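You operate a simulated robot arm through the tools that you are given. There is no shell and no other tool. Be economical: measure what you need, move in short steps, check, and stop when the job is done.

You are at the controls of a simulated robot arm. One attempt, no reset.

TASK
Tare the open seals tin, drop the red wing cap in and read its weight.
Fine: switch the check scale on and lift the lid off before the tare; leave the lid on the green mat.

The check looks at the end state, three seconds after you hand in, the way a careful person would. Anything else that was tipped, shoved, dropped, spilled or broken makes it a failure. Lids that push on must go on centred and level and be pressed home; caps that screw on are set level and turned clockwise until they are tight.

THE ROBOT
A 7-joint arm with a two-finger parallel gripper, fixed in place. Base frame: the origin is at the foot of the arm, x ahead of it, y to its left, z up. Units: mm, rad, N and s.
With the tool pointing down near the work surface it reaches from about 300 to 680 mm from the base axis. Its first joint turns from -1.152 to 1.152 rad. Payload 1.57 kg.
Tool frame: the origin (TCP) lies between the finger pads and is the grasp point; the fingertips stand 30 mm ahead of it; z points along the fingers, y is the line along which they close. The gripper opens to 110 mm. The fingers are 24 mm wide and 12 mm thick; the gripper's body (48 by 112 mm) begins 78 mm behind the TCP.
Orientation is that of the tool frame in the base frame, as [roll, pitch, yaw] about the fixed x, y, z axes, in that order (R = Rz(yaw) Ry(pitch) Rx(roll)). With the fingers straight down and closing along the base's y, the tool's x points along the base's -x, its y along +y and its z along -z.

THE INTERFACE
- The arm moves only by the tool move_arm. Its arguments are lists of equal length, an entry for each row: "rot": the turn, a rotation vector about the tool's x, y, z in rad, a list of three; "translation": the shift along the tool's x, y, z in mm, a list of three; "grip": the gripper command, from -1 (fully open) to 1 (shut), values between in proportion. In form: {"rot": [[rx, ry, rz], ...], "translation": [[x, y, z], ...], "grip": [grip, ...]}. A call has 1 to 10 rows; each row is the pose to reach, as a shift and turn from the pose commanded when the call began, along the tool's axes at that moment. A row lasts 0.2 s, in which the tool goes at most 50 mm and 0.15 rad; a call with a longer step from one row to the next is refused whole, and so is a gripper value outside its range. A pose out of reach is approached as far as the arm can. The call stops where the force on the tool passes 70 N (or 10 N more than at its start, if that is more) or the arm is blocked; 0.2 s more then pass. The fingers move at their own pace (about 108 mm/s each) and stop on an object; they squeeze with about 42 N. The grip force told is the motor's: it shows also when the fingers shut on nothing. Time passes only in rows, and 0.2 s behind the last, so rows that repeat a pose let the fingers close. It gives the time, the measured TCP pose, the force on the tool (base axes), the opening and the grip force at its end, in the units of the frame above (readings bear some noise), with the torque about the TCP (base axes, N m) and any sound that the robot's microphone picked up, and new pictures: "views" is both (left out), scene, wrist or none.
- Cameras (640 x 400 px; columns grow to the right, rows downward): "scene" is fixed at [171.2, -403.7, 1391.2]; the picture's right is [0.68, -0.73, 0.00], its down [-0.51, -0.47, -0.72] and it looks along [0.53, 0.49, -0.69] (base axes); focal length 214 px, centre (320, 200). "wrist" rides on the gripper at [70, 16, -141] in the tool frame; the picture's right is [-0.23, 0.97, 0.00], its down [-0.86, -0.20, -0.48] and it looks along [-0.47, -0.11, 0.88] (tool axes); focal length 222 px, centre (320, 200). There is no depth. A picture from a camera that has moved, and an enlarged one, comes with that camera's place and axes in the base frame and with its lens.
- close_up(camera, box): a new picture of the part [left, top, right, bottom] of that camera's present view, enlarged. The clock stands still meanwhile.
- close_job(): hands the job in; it is judged then, once.

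Go step by step. Nothing tells you positions but the pictures and the camera data: compare them with the known pose of the tool, close in by small moves and look again before you grip or let go. The budget is 120 turns and 200 pictures, counting those below and the enlarged ones. Unless the task says otherwise, let go and move clear before handing in, and close with one line.

The tools are called after ">>>" as a command line: name --argument value ..., lists and objects as JSON in quotes. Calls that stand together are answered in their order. move_arm: Moves the arm, as the interface text tells. Its arguments: {"type":"object","properties":{"rot":{"type":"array","items":{"type":"array","items":{"type":"number"}}},"translation":{"type":"array","items":{"type":"array","items":{"type":"number"}}},"grip":{"type":"array","items":{"type":"number"}},"views":{"type":"string","enum":["both","scene","wrist","none"]}},"required":["rot","translation","grip"]} The other tools are called the same way: close_up (camera, box) takes an enlarged picture of a part of a camera's view; close_job () hands the job in.

At the start:

```text
time: 0.0
tool_pos: [426.7, 12.7, 1269.0]
tool_rot: [-3.141, 0.0, 3.141]
force: [-0.1, 0.1, 0.1]
moment: [-0.02, 0.01, 0.04]
gripper_width: 109.9
finger_force: 0.0
```

scene: 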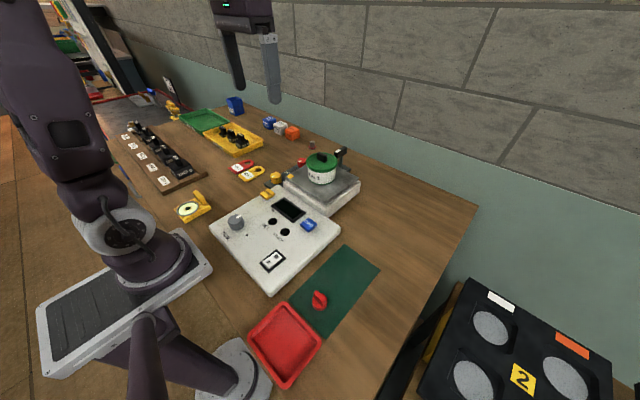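
wrist: 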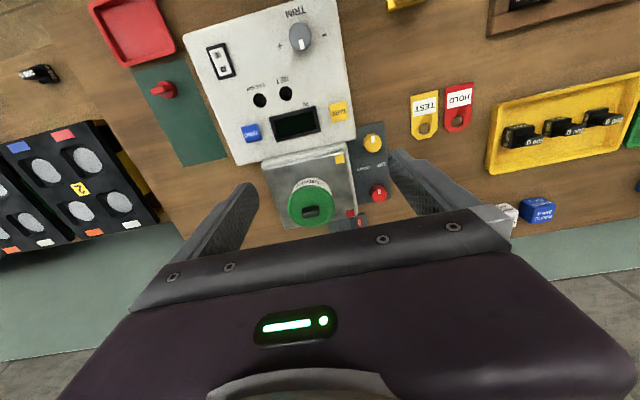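

I see a bench with a scale console, a green-lidded tin on the weighing pan, a red wing cap on the green mat, and various switches. I'll enlarge these to read labels.

>>> close_up --camera "wrist" --box '[180, 0, 400, 138]'

>>> close_up --camera "wrist" --box '[230, 90, 410, 240]'

>>> close_up --camera "scene" --box '[200, 130, 400, 300]'

```text
2.90 times, centred on (290, 69) of wrist
camera zoom: at [355.1, 29.4, 1409.3], right [0.23, 0.97, 0.0], down [0.86, -0.2, 0.48], along [0.47, -0.11, -0.88], focal length 644 px, centre (407, 580)
```

zoom: 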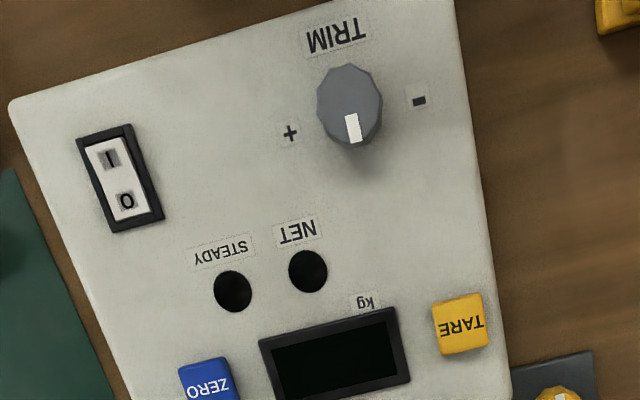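

```text
2.67 times, centred on (320, 165) of wrist
camera zoom: at [355.1, 29.4, 1409.3], right [0.23, 0.97, 0.0], down [0.86, -0.2, 0.48], along [0.47, -0.11, -0.88], focal length 592 px, centre (320, 293)
```

zoom: 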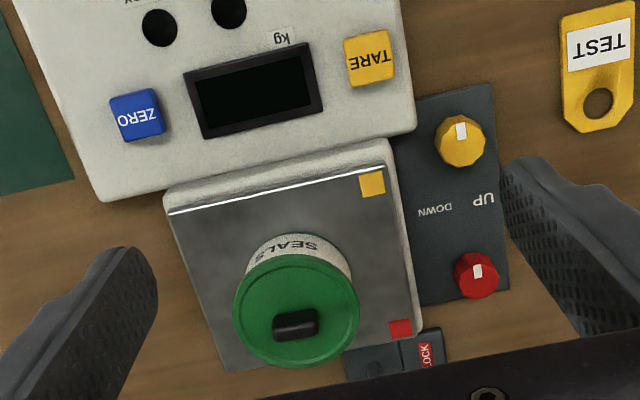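

```text
2.35 times, centred on (300, 215) of scene
camera zoom: at [171.2, -403.7, 1391.2], right [0.68, -0.73, 0.0], down [-0.51, -0.47, -0.72], along [0.53, 0.49, -0.69], focal length 505 px, centre (367, 165)
```

zoom: 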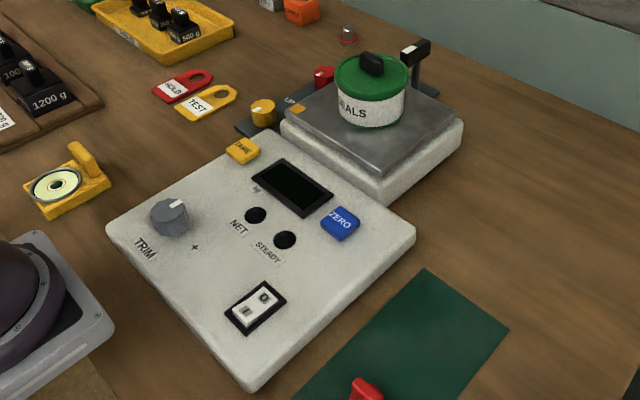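

The table seems to be at about z≈900–920, with the switch near (290,-139,938), the lid knob near (570,-40,1049) and the cap near (305,-277). I'll move over the console for a closer look.

>>> move_arm --rot '[[0, 0, 0], [0, 0, 0], [0, 0, 0], [0, 0, 0], [0, 0, 0], [0, 0, 0]]' --translation '[[21, -28, 24], [42, -57, 48], [64, -86, 72], [86, -115, 96], [107, -143, 119], [107, -143, 119]]' --grip '[1, 1, 1, 1, 1, 1]' --views "wrist"

>>> close_up --camera "scene" --box '[240, 120, 370, 200]'

>>> close_up --camera "scene" --box '[100, 80, 260, 230]'

```text
time: 1.4
tool_pos: [319.9, -132.6, 1148.1]
tool_rot: [3.141, 0.001, -3.141]
force: [-0.7, 0.3, -1.0]
moment: [0.0, 0.02, -0.02]
gripper_width: 0.2
finger_force: 21.2
camera wrist: at [248.0, -115.1, 1289.2], right [0.23, 0.97, 0.0], down [0.85, -0.2, 0.48], along [0.47, -0.11, -0.88], focal length 222 px, centre (320, 200)
```

wrist: 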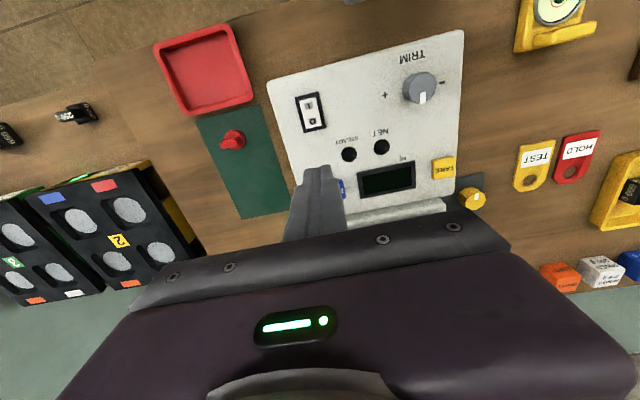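

```text
4.92 times, centred on (305, 160) of scene
camera zoom: at [171.2, -403.8, 1391.2], right [0.68, -0.73, 0.0], down [-0.51, -0.47, -0.72], along [0.53, 0.49, -0.69], focal length 1056 px, centre (394, 397)
```

zoom: 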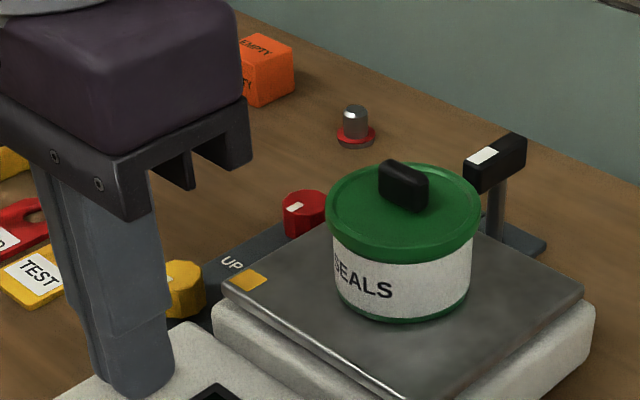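

```text
2.67 times, centred on (180, 155) of scene
camera zoom: at [171.2, -403.8, 1391.2], right [0.68, -0.73, 0.0], down [-0.51, -0.47, -0.72], along [0.53, 0.49, -0.69], focal length 572 px, centre (693, 320)
```

zoom: 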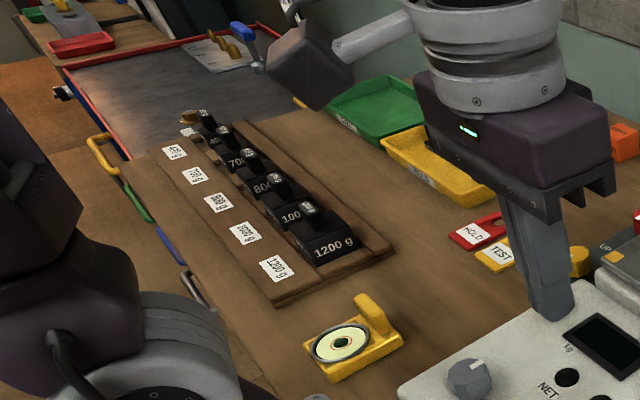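

The small yellow block is a bubble level and the T-lever behind the pan is a lock. Next I'll look at the rocker.

>>> close_up --camera "wrist" --box '[270, 70, 370, 180]'

>>> close_up --camera "scene" --box '[250, 240, 350, 310]'

```text
3.64 times, centred on (320, 125) of wrist
camera zoom: at [248.0, -115.1, 1289.2], right [0.23, 0.97, 0.0], down [0.85, -0.2, 0.48], along [0.47, -0.11, -0.88], focal length 808 px, centre (320, 473)
```

zoom: 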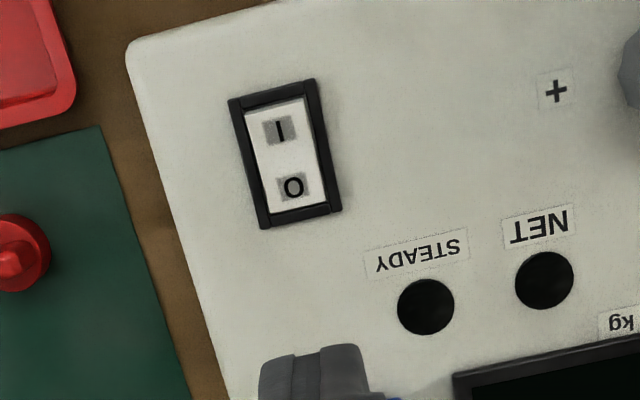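

```text
5.71 times, centred on (300, 275) of scene
camera zoom: at [171.2, -403.8, 1391.2], right [0.68, -0.73, 0.0], down [-0.51, -0.47, -0.72], along [0.53, 0.49, -0.69], focal length 1226 px, centre (434, -229)
```

zoom: 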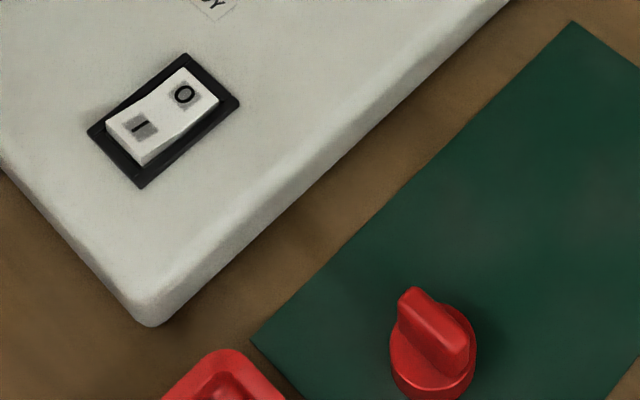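

The I side stands raised at about (280,-139,939), so the switch is off. I'll bring the closed fingers over it.

>>> move_arm --rot '[[0, 0, 0], [0, 0, 0], [0, 0, 0], [0, 0, 0], [0, 0, 0]]' --translation '[[11, -2, 43], [22, -4, 86], [33, -5, 125], [41.5, -6.4, 160], [41.5, -6.4, 160]]' --grip '[1, 1, 1, 1, 1]' --views "both"

>>> close_up --camera "scene" --box '[230, 230, 330, 300]'

>>> close_up --camera "wrist" --box '[240, 130, 400, 230]'

```text
time: 2.6
tool_pos: [279.4, -138.0, 989.0]
tool_rot: [3.139, 0.0, -3.141]
force: [-0.1, -0.1, 0.1]
moment: [-0.02, 0.0, 0.01]
gripper_width: 0.2
finger_force: 20.9
camera wrist: at [207.7, -120.6, 1129.4], right [0.23, 0.97, 0.0], down [0.86, -0.2, 0.48], along [0.47, -0.11, -0.88], focal length 222 px, centre (320, 200)
```

scene: 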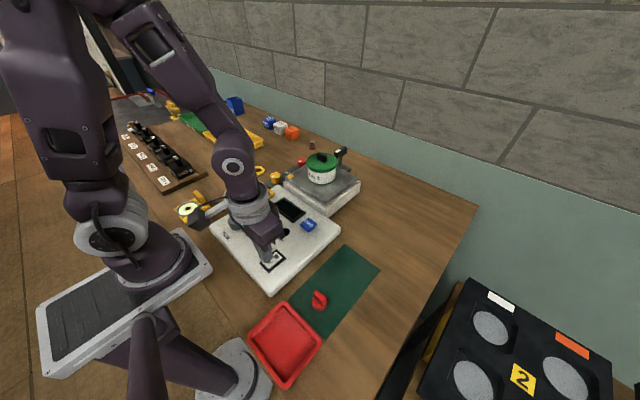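
wrist: 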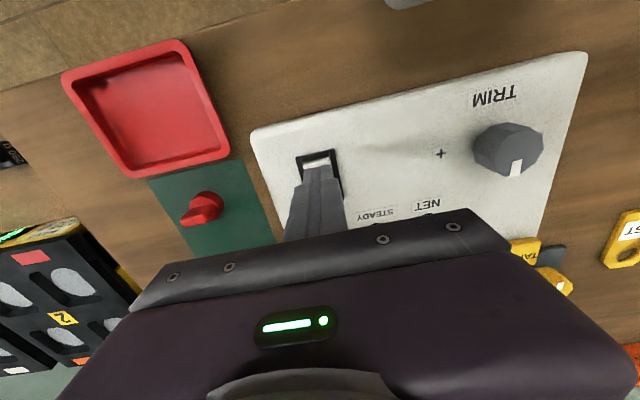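

```text
5.71 times, centred on (280, 265) of scene
camera zoom: at [171.2, -403.7, 1391.2], right [0.68, -0.73, 0.0], down [-0.51, -0.47, -0.72], along [0.53, 0.49, -0.69], focal length 1226 px, centre (549, -171)
```

zoom: 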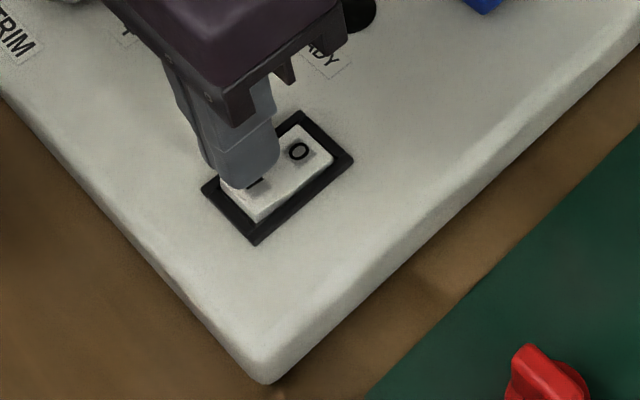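

```text
4.00 times, centred on (320, 180) of wrist
camera zoom: at [207.7, -120.6, 1129.4], right [0.23, 0.97, 0.0], down [0.86, -0.2, 0.48], along [0.47, -0.11, -0.88], focal length 888 px, centre (320, 280)
```

zoom: 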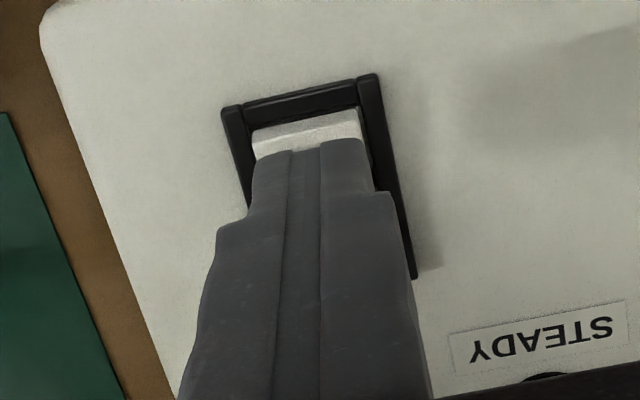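

The fingertip is right over the I side. I'll press down gradually and stop on contact.

>>> move_arm --rot '[[0, 0, 0], [0, 0, 0], [0, 0, 0], [0, 0, 0], [0, 0, 0], [0, 0, 0], [0, 0, 0]]' --translation '[[0, -1, 14], [0, -1, 18], [0, -1, 21], [0, -1, 24], [0, -1, 27], [0, -1, 29], [0, -1, 29]]' --grip '[1, 1, 1, 1, 1, 1, 1]' --views "none"

```text
time: 3.3
tool_pos: [278.1, -139.8, 972.3]
tool_rot: [-3.139, 0.003, -3.141]
force: [-6.1, 3.7, 27.1]
moment: [0.12, -0.06, 0.05]
gripper_width: 0.2
finger_force: 20.7
stopped in row 3: the force on the tool passed its limit at 100 N (the readings are from after the stop); the commanded pose is now the measured one
```

>>> close_up --camera "wrist" --box '[240, 130, 400, 230]'

>>> close_up --camera "scene" --box '[230, 180, 330, 300]'

```text
4.00 times, centred on (320, 180) of wrist
camera zoom: at [206.8, -122.0, 1113.1], right [0.23, 0.97, 0.0], down [0.85, -0.2, 0.48], along [0.47, -0.11, -0.88], focal length 888 px, centre (320, 280)
```

zoom: 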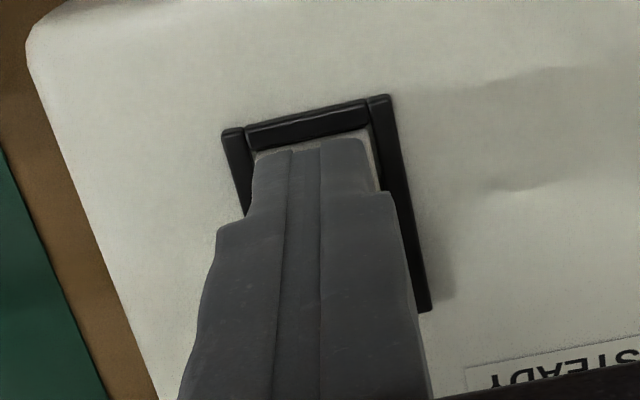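

```text
3.33 times, centred on (280, 240) of scene
camera zoom: at [170.8, -403.5, 1391.3], right [0.68, -0.73, 0.0], down [-0.51, -0.47, -0.72], along [0.53, 0.49, -0.69], focal length 715 px, centre (453, 67)
```

zoom: 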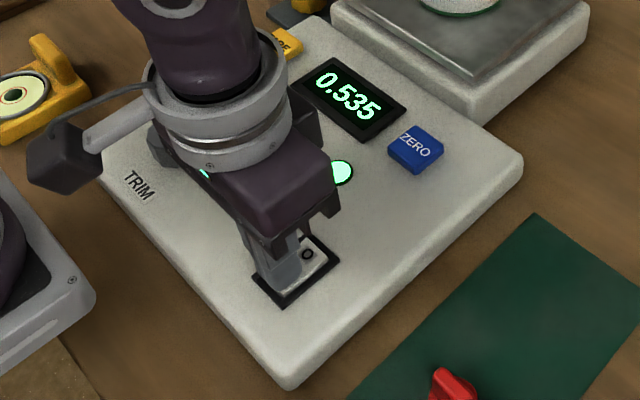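

The scale is on and reads 0.535 kg. I'll lift away and move to look at the tin from above.

>>> move_arm --rot '[[0, 0, 0], [0, 0, 0], [0, 0, 0], [0, 0, 0], [0, 0, 0], [0, 0, 0], [0, 0, 0], [0, 0, 0], [0, 0, 0]]' --translation '[[0, 0, -40], [0, 0, -85], [0, 0, -130], [0, 0, -178], [-45, 16, -190], [-90, 32, -200], [-130, 50, -205], [-172, 67, -208], [-210, 92, -208]]' --grip '[1, 1, 1, 1, 0, -0.5, -0.5, -0.5, -0.5]' --views "both"

>>> close_up --camera "scene" --box '[220, 180, 350, 280]'

>>> close_up --camera "wrist" --box '[220, 60, 420, 230]'

>>> close_up --camera "scene" --box '[270, 140, 370, 220]'

```text
time: 5.3
tool_pos: [491.4, -44.5, 1182.3]
tool_rot: [-3.139, 0.004, 3.137]
force: [-0.2, 0.3, 0.9]
moment: [0.0, 0.02, -0.01]
gripper_width: 82.6
finger_force: 0.0
camera wrist: at [420.1, -27.7, 1322.0], right [0.23, 0.97, 0.0], down [0.85, -0.2, 0.48], along [0.47, -0.11, -0.88], focal length 222 px, centre (320, 200)
```

scene: 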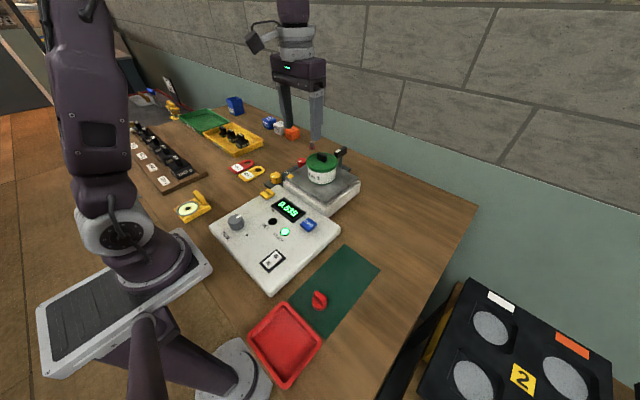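
wrist: 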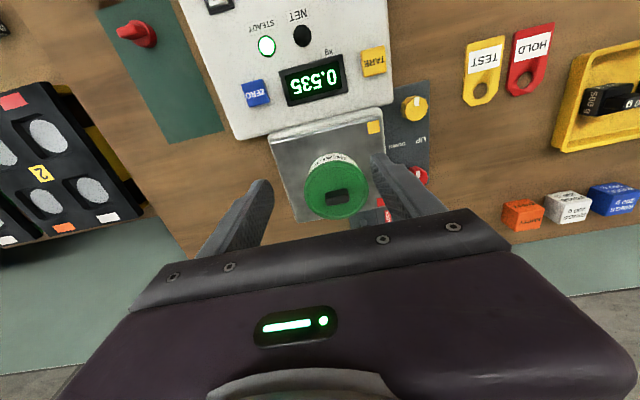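

```text
4.00 times, centred on (285, 230) of scene
camera zoom: at [171.2, -403.7, 1391.2], right [0.68, -0.73, 0.0], down [-0.51, -0.47, -0.72], along [0.53, 0.49, -0.69], focal length 858 px, centre (460, 80)
```

zoom: 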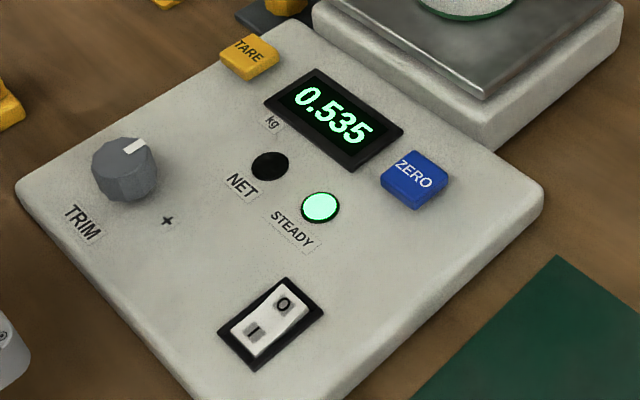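

```text
2.35 times, centred on (320, 145) of wrist
camera zoom: at [420.1, -27.7, 1322.0], right [0.23, 0.97, 0.0], down [0.85, -0.2, 0.48], along [0.47, -0.11, -0.88], focal length 523 px, centre (320, 329)
```

zoom: 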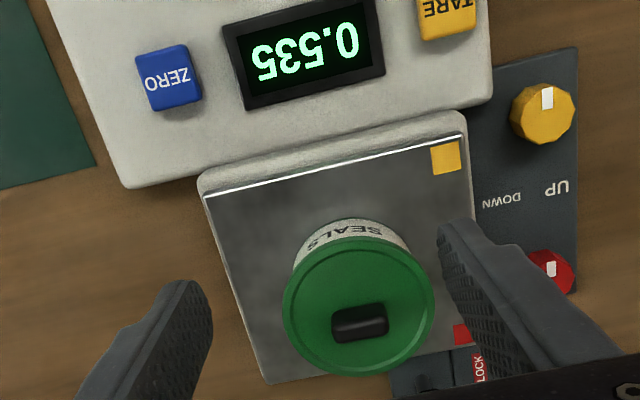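

```text
5.00 times, centred on (320, 180) of scene
camera zoom: at [171.2, -403.7, 1391.2], right [0.68, -0.73, 0.0], down [-0.51, -0.47, -0.72], along [0.53, 0.49, -0.69], focal length 1072 px, centre (320, 300)
```

zoom: 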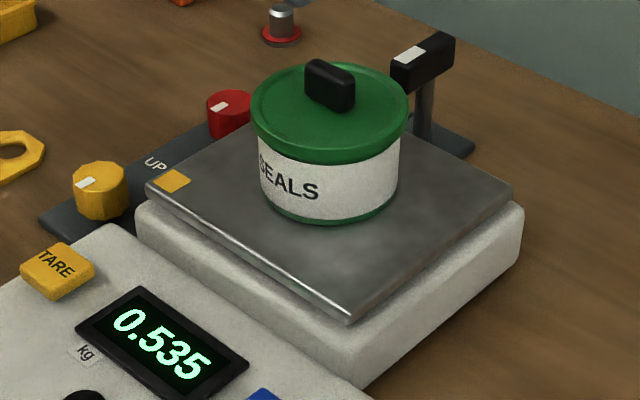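

The display reads 0.535 and steady. The lid handle is a bar along y at about (566,-39), top at z≈1053. I'll turn the gripper 90° and go above it.

>>> move_arm --rot '[[0, 0, 0.15], [0, 0, 0.3], [0, 0, 0.45], [0, 0, 0.6], [0, 0, 0.75], [0, 0, 0.9], [0, 0, 1.05], [0, 0, 1.2], [0, 0, 1.35], [0, 0, 1.5]]' --translation '[[-8, 0, 0], [-16, 1, 0], [-24, 2, 0], [-32, 2, 0], [-40, 3, 0], [-48, 4, 5], [-56, 4, 15], [-64, 5, 25], [-71, 5, 35], [-74, 5.5, 45]]' --grip '[-0.5, -0.2, 0.1, 0.1, 0.1, 0.1, 0.1, 0.1, 0.1, 0.1]' --views "both"

>>> close_up --camera "wrist" --box '[220, 100, 420, 240]'

>>> close_up --camera "scene" --box '[270, 110, 370, 200]'

```text
time: 7.5
tool_pos: [561.7, -41.8, 1136.1]
tool_rot: [3.137, 0.005, 1.639]
force: [0.8, 0.3, 0.8]
moment: [-0.01, 0.02, -0.02]
gripper_width: 49.4
finger_force: 0.0
camera wrist: at [571.5, 31.0, 1275.5], right [0.99, -0.16, 0.01], down [-0.14, -0.87, 0.48], along [-0.07, -0.47, -0.88], focal length 222 px, centre (320, 200)
```

scene: 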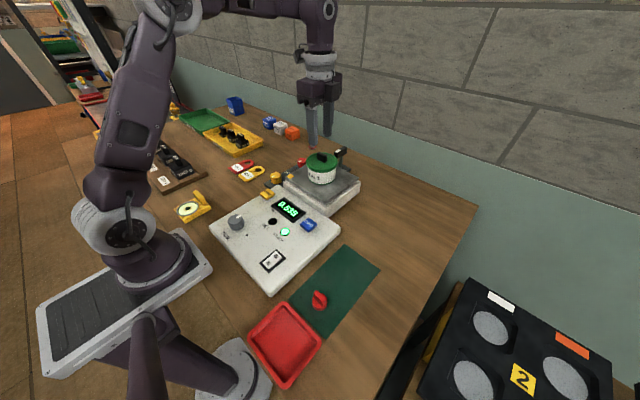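
wrist: 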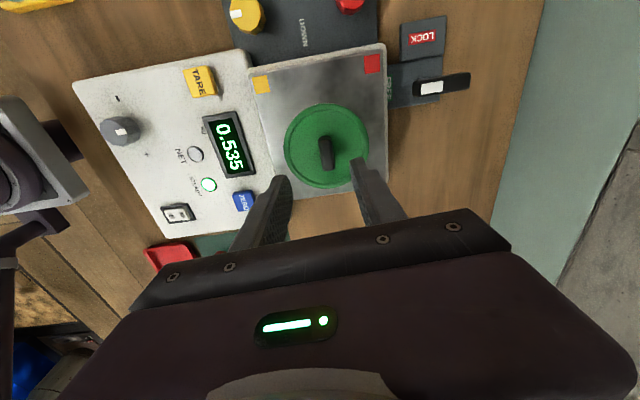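

```text
2.86 times, centred on (320, 170) of wrist
camera zoom: at [571.5, 31.0, 1275.5], right [0.99, -0.16, 0.01], down [-0.14, -0.87, 0.48], along [-0.07, -0.47, -0.88], focal length 635 px, centre (320, 286)
```

zoom: 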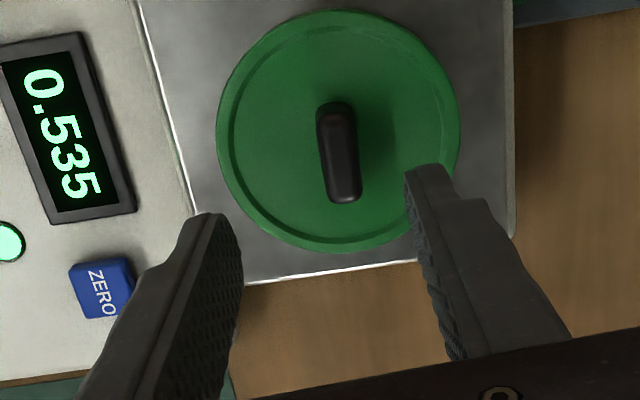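

```text
4.44 times, centred on (320, 155) of scene
camera zoom: at [171.2, -403.7, 1391.2], right [0.68, -0.73, 0.0], down [-0.51, -0.47, -0.72], along [0.53, 0.49, -0.69], focal length 953 px, centre (320, 400)
```

zoom: 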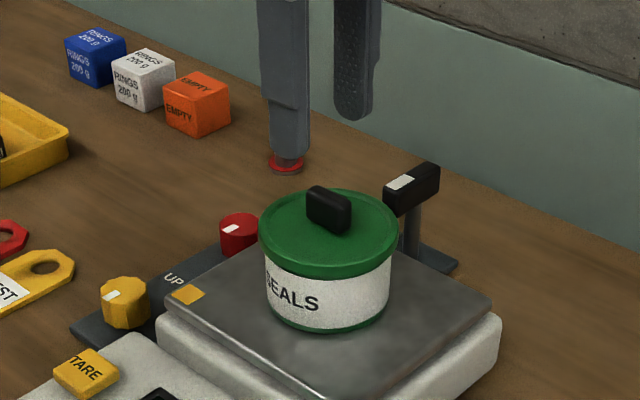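

The handle sits near (566.5,-39), turned slightly. I'll align to it and come down so the tips stop just above the handle.

>>> move_arm --rot '[[0, 0, 0.12], [0, 0, 0.12], [0, 0, 0.12], [0, 0, 0.12]]' --translation '[[2.5, 5, 0], [2.5, 5, 25], [2.5, 5, 44], [2.5, 5, 44]]' --grip '[0.1, 0.1, 0.1, 0.1]' --views "none"

>>> close_up --camera "wrist" --box '[220, 80, 420, 220]'

>>> close_up --camera "scene" --box '[270, 110, 370, 200]'

```text
time: 8.5
tool_pos: [567.8, -40.6, 1092.2]
tool_rot: [3.136, 0.002, 1.522]
force: [0.1, -0.3, -0.2]
moment: [-0.03, -0.03, 0.0]
gripper_width: 49.7
finger_force: 0.0
```

```text
2.86 times, centred on (320, 150) of wrist
camera zoom: at [585.3, 30.0, 1233.7], right [0.96, -0.28, 0.01], down [-0.24, -0.84, 0.48], along [-0.13, -0.46, -0.88], focal length 635 px, centre (320, 343)
```

zoom: 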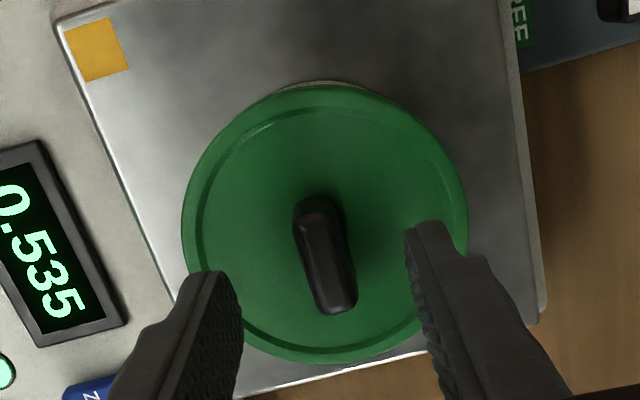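

```text
4.44 times, centred on (320, 155) of scene
camera zoom: at [171.2, -403.7, 1391.2], right [0.68, -0.73, 0.0], down [-0.51, -0.47, -0.72], along [0.53, 0.49, -0.69], focal length 953 px, centre (320, 400)
```

zoom: 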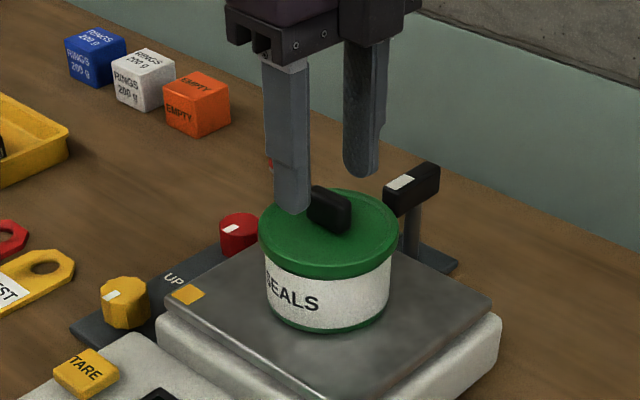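

The lock lever is at FREE, and the handle sits centred between the tips. I'll go down around the handle.

>>> move_arm --rot '[[0, 0, 0], [0, 0, 0], [0, 0, 0], [0, 0, 0]]' --translation '[[3, 0, 8], [3, 0, 14], [3, 0, 19], [3, 0, 19]]' --grip '[0.1, 0.1, 0.1, 0.1]' --views "none"

>>> close_up --camera "scene" --box '[290, 130, 350, 190]'

>>> close_up --camera "wrist" --box '[220, 80, 420, 220]'

```text
time: 9.5
tool_pos: [565.8, -37.5, 1073.0]
tool_rot: [3.136, 0.002, 1.522]
force: [0.3, 0.3, -0.9]
moment: [-0.01, 0.01, 0.01]
gripper_width: 49.2
finger_force: 0.1
```

```text
6.67 times, centred on (320, 160) of scene
camera zoom: at [171.2, -403.7, 1391.2], right [0.68, -0.73, 0.0], down [-0.51, -0.47, -0.72], along [0.53, 0.49, -0.69], focal length 1430 px, centre (320, 467)
```

zoom: 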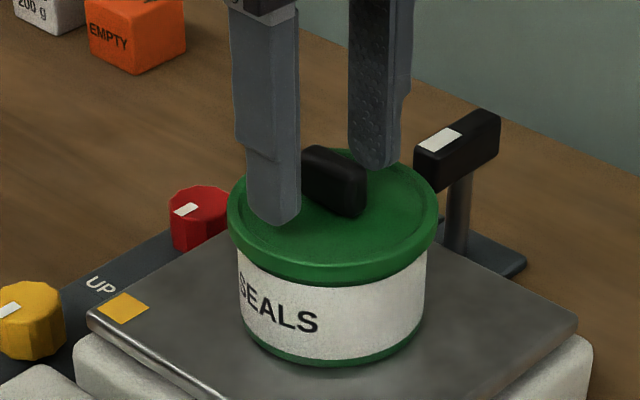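

```text
2.86 times, centred on (320, 150) of wrist
camera zoom: at [585.1, 32.9, 1214.1], right [0.96, -0.28, 0.01], down [-0.24, -0.84, 0.48], along [-0.13, -0.46, -0.88], focal length 635 px, centre (320, 343)
```

zoom: 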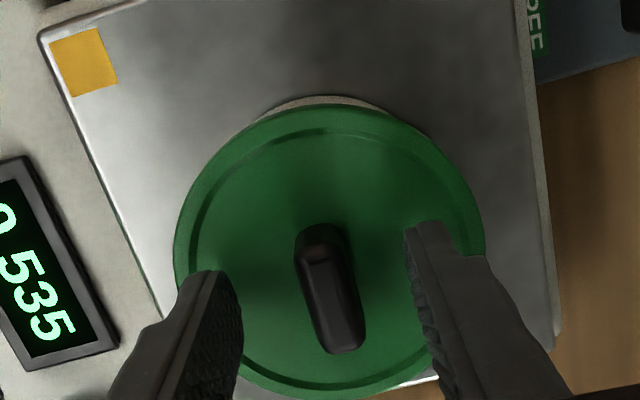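

Alignment is good. I'll go 2 mm lower and close on the handle.

>>> move_arm --rot '[[0, 0, 0], [0, 0, 0], [0, 0, 0], [0, 0, 0]]' --translation '[[-2, 0, 2.5], [-2, 0, 2.5], [-2, 0, 2.5], [-2, 0, 2.5]]' --grip '[0.1, 0.5, 1, 1]' --views "none"

>>> close_up --camera "scene" --box '[280, 130, 360, 210]'

```text
time: 10.5
tool_pos: [567.2, -38.8, 1070.7]
tool_rot: [3.136, 0.001, 1.522]
force: [0.8, 0.8, 0.4]
moment: [0.0, 0.01, 0.01]
gripper_width: 12.7
finger_force: 29.4
heard: snap
```

```text
5.00 times, centred on (320, 170) of scene
camera zoom: at [171.2, -403.7, 1391.2], right [0.68, -0.73, 0.0], down [-0.51, -0.47, -0.72], along [0.53, 0.49, -0.69], focal length 1072 px, centre (320, 350)
```

zoom: 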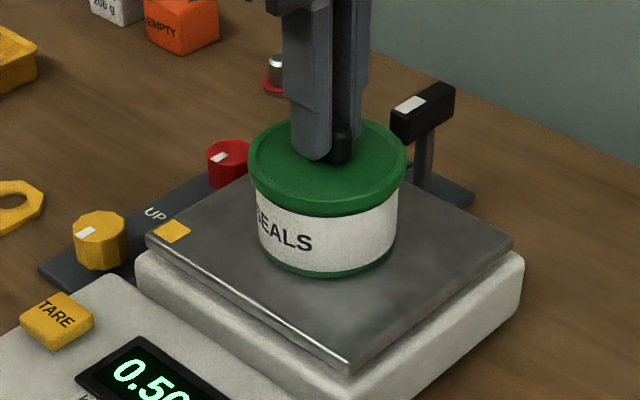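

The handle is gripped (a snap was heard). I'll lift slowly straight up.

>>> move_arm --rot '[[0, 0, 0], [0, 0, 0], [0, 0, 0], [0, 0, 0], [0, 0, 0], [0, 0, 0], [0, 0, 0]]' --translation '[[0, 0, -2], [0, 0, -4], [0, 0, -7], [0, 0, -12], [0, 0, -20], [0, 0, -30], [0, 0, -30]]' --grip '[1, 1, 1, 1, 1, 1, 1]' --views "none"

>>> close_up --camera "scene" --box '[260, 120, 360, 230]'

```text
time: 12.1
tool_pos: [567.9, -39.5, 1101.5]
tool_rot: [3.137, 0.002, 1.523]
force: [0.4, 0.1, -0.7]
moment: [0.0, -0.03, 0.03]
gripper_width: 13.0
finger_force: 29.8
```

```text
3.64 times, centred on (310, 175) of scene
camera zoom: at [171.2, -403.7, 1391.2], right [0.68, -0.73, 0.0], down [-0.51, -0.47, -0.72], along [0.53, 0.49, -0.69], focal length 780 px, centre (356, 291)
```

zoom: 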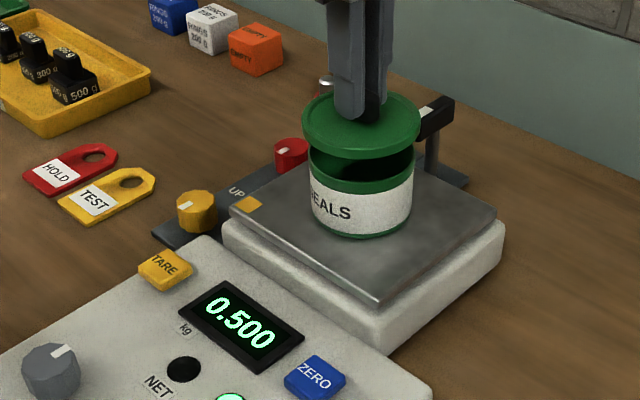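

The lid is off and the open tin reads 0.500 kg. I'll raise the lid and carry it over the clear far part of the green mat, about (402,-274).

>>> move_arm --rot '[[0, 0, 0], [0, 0, 0], [0, 0, 0], [0, 0, 0], [0, 0, 0], [0, 0, 0], [0, 0, 0], [0, 0, 0], [0, 0, 0], [0, 0, 0]]' --translation '[[0, 0, -35], [0, 0, -70], [-34, -22, -75], [-68, -44, -75], [-103, -66, -75], [-138, -88, -75], [-173, -110, -75], [-208, -132, -75], [-242, -154, -75], [-242, -154, -75]]' --grip '[1, 1, 1, 1, 1, 1, 1, 1, 1, 1]' --views "both"

```text
time: 14.3
tool_pos: [402.4, -272.7, 1176.7]
tool_rot: [3.136, 0.003, 1.522]
force: [-0.2, 0.9, -0.5]
moment: [0.0, -0.03, 0.01]
gripper_width: 12.8
finger_force: 30.1
camera wrist: at [419.7, -201.0, 1316.8], right [0.96, -0.28, 0.01], down [-0.24, -0.84, 0.48], along [-0.13, -0.46, -0.88], focal length 222 px, centre (320, 200)
```

scene: 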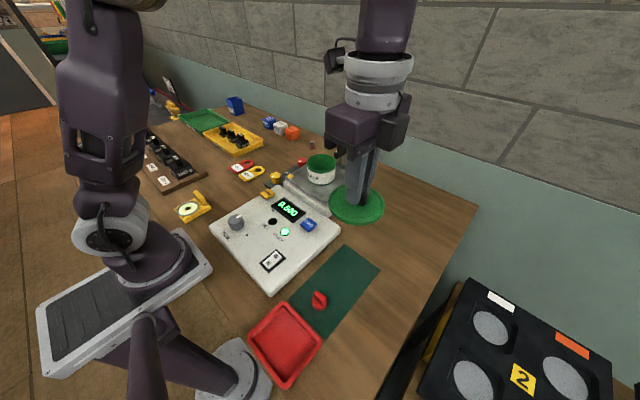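
wrist: 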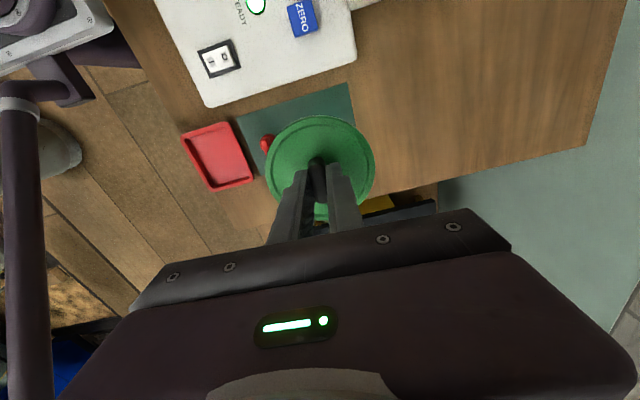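

The lid is over the mat. I'll lower to about 985 and check.

>>> move_arm --rot '[[0, 0, 0], [0, 0, 0], [0, 0, 0], [0, 0, 0], [0, 0, 0], [0, 0, 0]]' --translation '[[0, 0, 40], [0, 0, 80], [0, 0, 120], [0, 0, 155], [0, 0, 185], [0, 0, 185]]' --grip '[1, 1, 1, 1, 1, 1]' --views "wrist"

>>> close_up --camera "scene" --box '[270, 220, 400, 350]'

```text
time: 15.7
tool_pos: [401.7, -270.9, 988.3]
tool_rot: [3.137, 0.002, 1.523]
force: [0.8, 0.4, -0.5]
moment: [-0.03, 0.01, 0.02]
gripper_width: 12.9
finger_force: 30.0
camera wrist: at [417.8, -200.6, 1129.7], right [0.96, -0.28, 0.01], down [-0.24, -0.84, 0.48], along [-0.13, -0.46, -0.88], focal length 222 px, centre (320, 200)
```

wrist: 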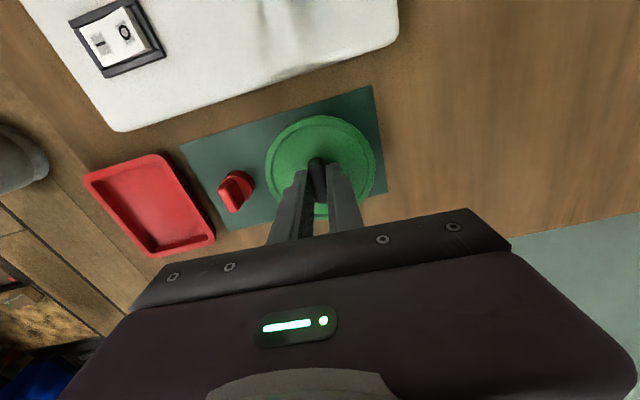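

```text
3.08 times, centred on (335, 285) of scene
camera zoom: at [171.2, -403.7, 1391.2], right [0.68, -0.73, 0.0], down [-0.51, -0.47, -0.72], along [0.53, 0.49, -0.69], focal length 660 px, centre (274, -62)
```

zoom: 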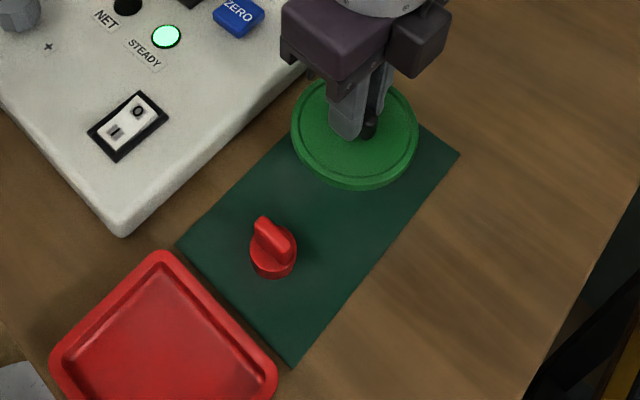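

The lid will fit on the mat clear of the cap. I'll shift 5 mm inward and lower in small steps until it touches.

>>> move_arm --rot '[[0, 0, 0], [0, 0, 0], [0, 0, 0], [0, 0, 0], [0, 0, 0]]' --translation '[[-2, -5, 10], [-2, -5, 18], [-2, -5, 24], [-2, -5, 29], [-2, -5, 29]]' --grip '[1, 1, 1, 1, 1]' --views "none"

>>> close_up --camera "scene" --box '[310, 220, 390, 300]'

```text
time: 16.9
tool_pos: [397.9, -273.0, 961.3]
tool_rot: [3.136, 0.001, 1.519]
force: [-0.1, 0.9, -0.2]
moment: [0.02, 0.01, -0.01]
gripper_width: 12.9
finger_force: 29.4
```

```text
5.00 times, centred on (350, 260) of scene
camera zoom: at [171.2, -403.7, 1391.2], right [0.68, -0.73, 0.0], down [-0.51, -0.47, -0.72], along [0.53, 0.49, -0.69], focal length 1072 px, centre (170, -100)
```

zoom: 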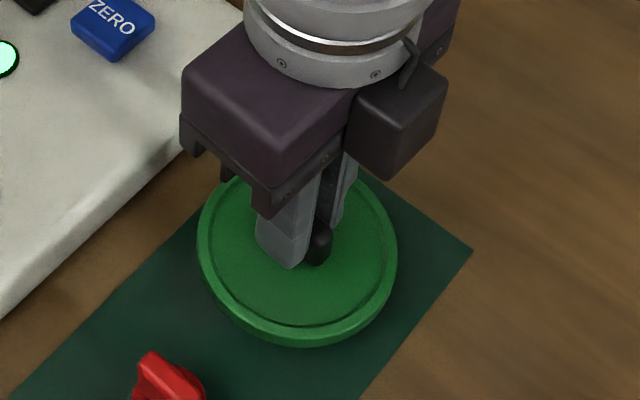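

>>> move_arm --rot '[[0, 0, 0], [0, 0, 0], [0, 0, 0], [0, 0, 0], [0, 0, 0]]' --translation '[[0, 0, 2], [0, 0, 4], [0, 0, 6], [0, 0, 8], [0, 0, 8]]' --grip '[1, 1, 1, 1, 1]' --views "none"

>>> close_up --camera "scene" --box '[310, 220, 390, 300]'

```text
time: 18.1
tool_pos: [397.5, -275.5, 952.0]
tool_rot: [3.137, 0.001, 1.52]
force: [0.4, -1.1, -0.7]
moment: [-0.03, 0.01, 0.03]
gripper_width: 12.9
finger_force: 29.6
```

```text
5.00 times, centred on (350, 260) of scene
camera zoom: at [171.2, -403.7, 1391.2], right [0.68, -0.73, 0.0], down [-0.51, -0.47, -0.72], along [0.53, 0.49, -0.69], focal length 1072 px, centre (170, -100)
```

zoom: 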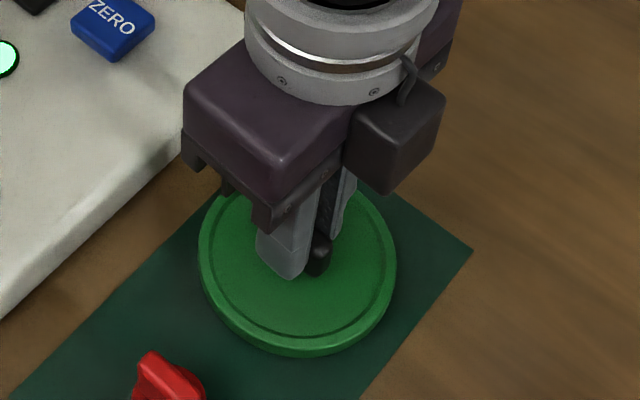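

No contact yet, so I'll keep lowering.

>>> move_arm --rot '[[0, 0, 0], [0, 0, 0], [0, 0, 0], [0, 0, 0]]' --translation '[[0, 0, 2], [0, 0, 4], [0, 0, 6], [0, 0, 6]]' --grip '[1, 1, 1, 1]' --views "none"

>>> close_up --camera "scene" --box '[310, 220, 390, 300]'

```text
time: 19.1
tool_pos: [397.5, -275.3, 946.8]
tool_rot: [3.137, 0.002, 1.523]
force: [-0.1, -0.9, -0.2]
moment: [-0.01, -0.01, -0.01]
gripper_width: 12.8
finger_force: 29.4
```

```text
5.00 times, centred on (350, 260) of scene
camera zoom: at [171.2, -403.7, 1391.2], right [0.68, -0.73, 0.0], down [-0.51, -0.47, -0.72], along [0.53, 0.49, -0.69], focal length 1072 px, centre (170, -100)
```

zoom: 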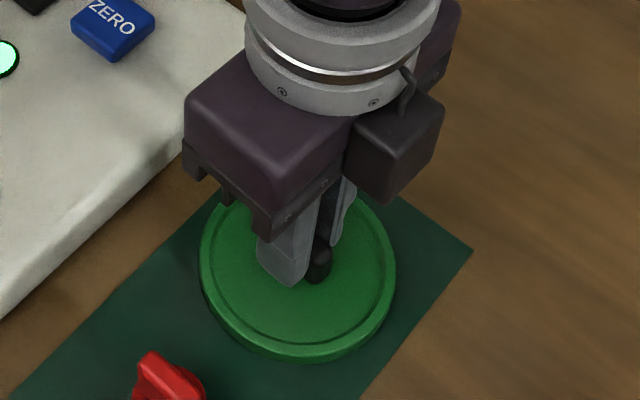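

>>> move_arm --rot '[[0, 0, 0], [0, 0, 0], [0, 0, 0], [0, 0, 0], [0, 0, 0]]' --translation '[[0, 0, 1], [0, 0, 2], [0, 0, 3], [0, 0, 4], [0, 0, 4]]' --grip '[1, 1, 1, 1, 1]' --views "none"

```text
time: 20.3
tool_pos: [396.2, -277.0, 943.9]
tool_rot: [3.134, 0.004, 1.522]
force: [1.3, 1.0, 22.5]
moment: [0.14, 0.1, -0.05]
gripper_width: 12.9
finger_force: 29.2
```

The lid is touching the mat at about TCP 944. I'll ease off and open.

>>> move_arm --rot '[[0, 0, 0], [0, 0, 0], [0, 0, 0], [0, 0, 0]]' --translation '[[0, 0, -1.5], [0, 0, -1.5], [0, 0, -1.5], [0, 0, -1.5]]' --grip '[1, 0.6, 0.2, 0.2]' --views "none"

>>> close_up --camera "scene" --box '[310, 220, 390, 300]'

>>> close_up --camera "wrist" --box '[180, 60, 420, 240]'

```text
time: 21.3
tool_pos: [396.3, -275.1, 944.7]
tool_rot: [3.137, 0.002, 1.524]
force: [0.0, 0.2, 0.9]
moment: [0.0, 0.01, -0.01]
gripper_width: 44.0
finger_force: 0.0
```

```text
5.00 times, centred on (350, 260) of scene
camera zoom: at [171.2, -403.7, 1391.2], right [0.68, -0.73, 0.0], down [-0.51, -0.47, -0.72], along [0.53, 0.49, -0.69], focal length 1072 px, centre (170, -100)
```

zoom: 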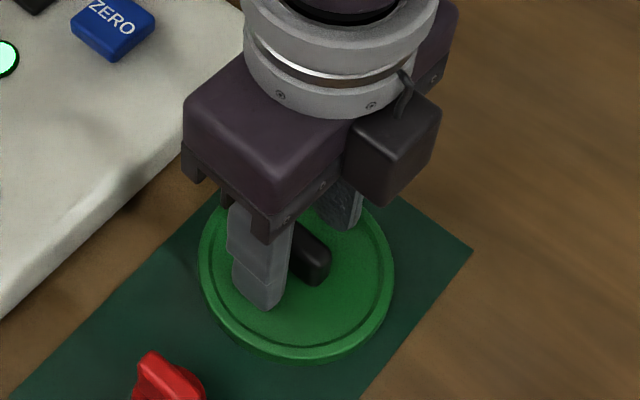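

```text
2.22 times, centred on (300, 150) of wrist
camera zoom: at [414.6, -204.6, 1085.2], right [0.96, -0.28, 0.01], down [-0.24, -0.84, 0.48], along [-0.13, -0.46, -0.88], focal length 494 px, centre (364, 311)
```

zoom: 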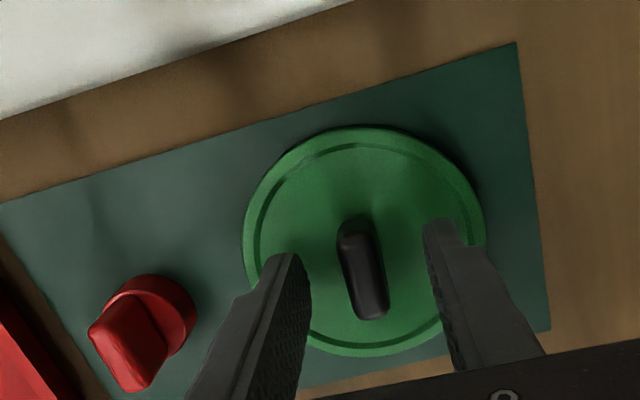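

The lid lies flat on the mat. I'll lift off, close the fingers and move above TARE, about (417,53,945).

>>> move_arm --rot '[[0, 0, 0], [0, 0, 0], [0, 0, 0], [0, 0, 0], [0, 0, 0], [0, 0, 0], [0, 0, 0], [0, 0, 0], [0, 0, 0], [0, 0, 0]]' --translation '[[0, 0, -30], [0, 0, -70], [0, 0, -115], [46, 1, -125], [94, 2, -125], [142, 3, -125], [190, 4, -125], [238, 5, -125], [286, 5, -125], [329, 5.3, -110]]' --grip '[0.2, 0.2, 0.2, 1, 1, 1, 1, 1, 1, 1]' --views "none"

>>> move_arm --rot '[[0, 0, 0], [0, 0, 0], [0, 0, 0]]' --translation '[[0, 0, 30], [0, 0, 60], [0, 0, 60]]' --grip '[1, 1, 1]' --views "both"

>>> close_up --camera "wrist" --box '[240, 100, 400, 220]'

>>> close_up --camera "scene" --box '[230, 160, 320, 240]'

```text
time: 23.5
tool_pos: [417.0, 54.7, 1057.5]
tool_rot: [3.137, 0.001, 1.52]
force: [0.6, 0.8, 0.1]
moment: [-0.01, 0.03, -0.05]
gripper_width: 0.2
finger_force: 21.2
```

```text
time: 24.3
tool_pos: [417.8, 55.4, 998.3]
tool_rot: [3.138, 0.002, 1.52]
force: [-0.3, -0.9, -0.4]
moment: [0.02, 0.01, 0.03]
gripper_width: 0.0
finger_force: 20.8
camera wrist: at [435.1, 125.6, 1138.1], right [0.96, -0.28, 0.01], down [-0.24, -0.84, 0.48], along [-0.13, -0.46, -0.88], focal length 222 px, centre (320, 200)
```

scene: 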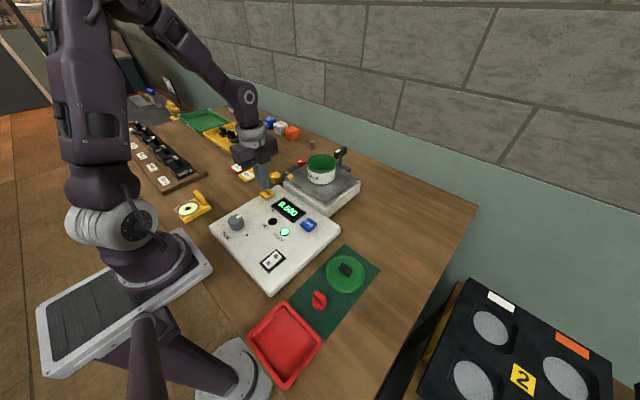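
wrist: 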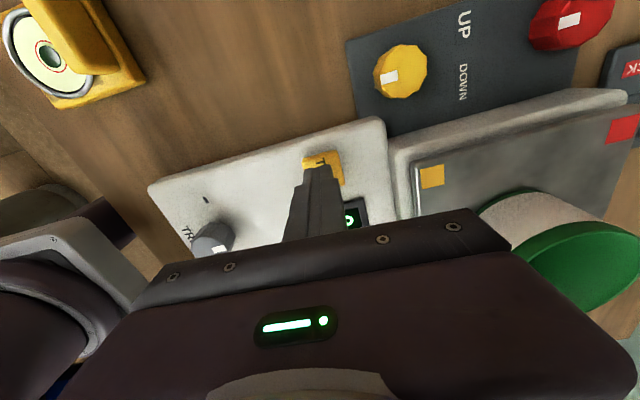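

```text
3.33 times, centred on (320, 160) of wrist
camera zoom: at [435.1, 125.6, 1138.1], right [0.96, -0.28, 0.01], down [-0.24, -0.84, 0.48], along [-0.13, -0.46, -0.88], focal length 740 px, centre (320, 333)
```

zoom: 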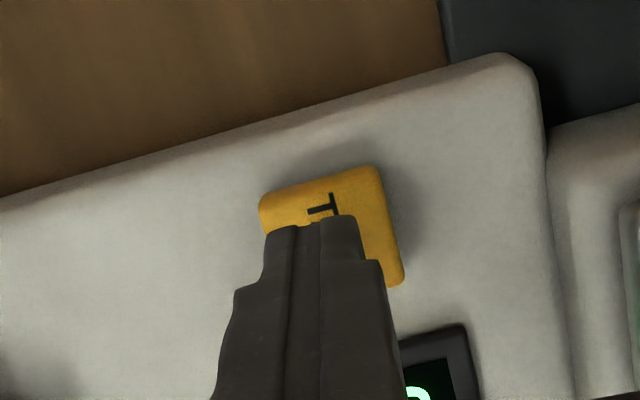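

```text
5.00 times, centred on (275, 200) of scene
camera zoom: at [171.2, -403.7, 1391.2], right [0.68, -0.73, 0.0], down [-0.51, -0.47, -0.72], along [0.53, 0.49, -0.69], focal length 1072 px, centre (545, 200)
```

zoom: 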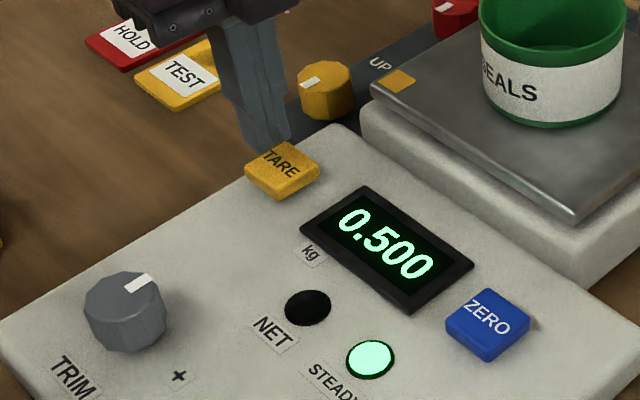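

The tip is over TARE. I'll press gently in small steps.

>>> move_arm --rot '[[0, 0, 0], [0, 0, 0], [0, 0, 0], [0, 0, 0], [0, 0, 0], [0, 0, 0], [0, 0, 0]]' --translation '[[-3, 1, 12], [-3, 1, 18], [-3, 1, 20], [-3, 1, 22], [-3, 1, 23.5], [-3, 1, 25], [-3, 1, 25]]' --grip '[1, 1, 1, 1, 1, 1, 1]' --views "none"

>>> close_up --camera "scene" --box '[230, 160, 320, 240]'

```text
time: 25.9
tool_pos: [419.9, 50.9, 970.4]
tool_rot: [3.134, -0.001, 1.522]
force: [1.1, 7.7, 55.0]
moment: [0.24, -0.02, -0.01]
gripper_width: 0.0
finger_force: 21.4
heard: click
```

```text
5.00 times, centred on (275, 200) of scene
camera zoom: at [170.5, -403.6, 1391.3], right [0.68, -0.73, 0.0], down [-0.51, -0.47, -0.72], along [0.53, 0.49, -0.69], focal length 1072 px, centre (545, 200)
```

zoom: 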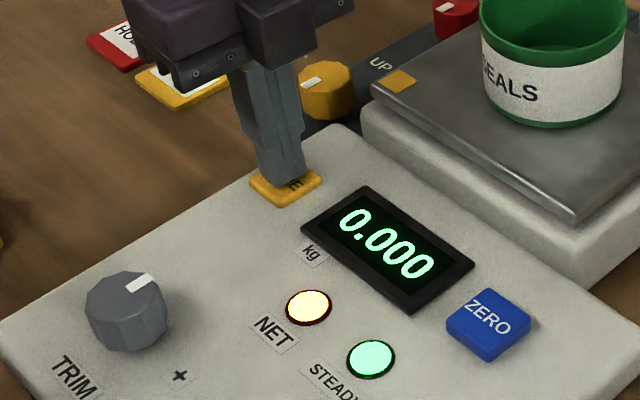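

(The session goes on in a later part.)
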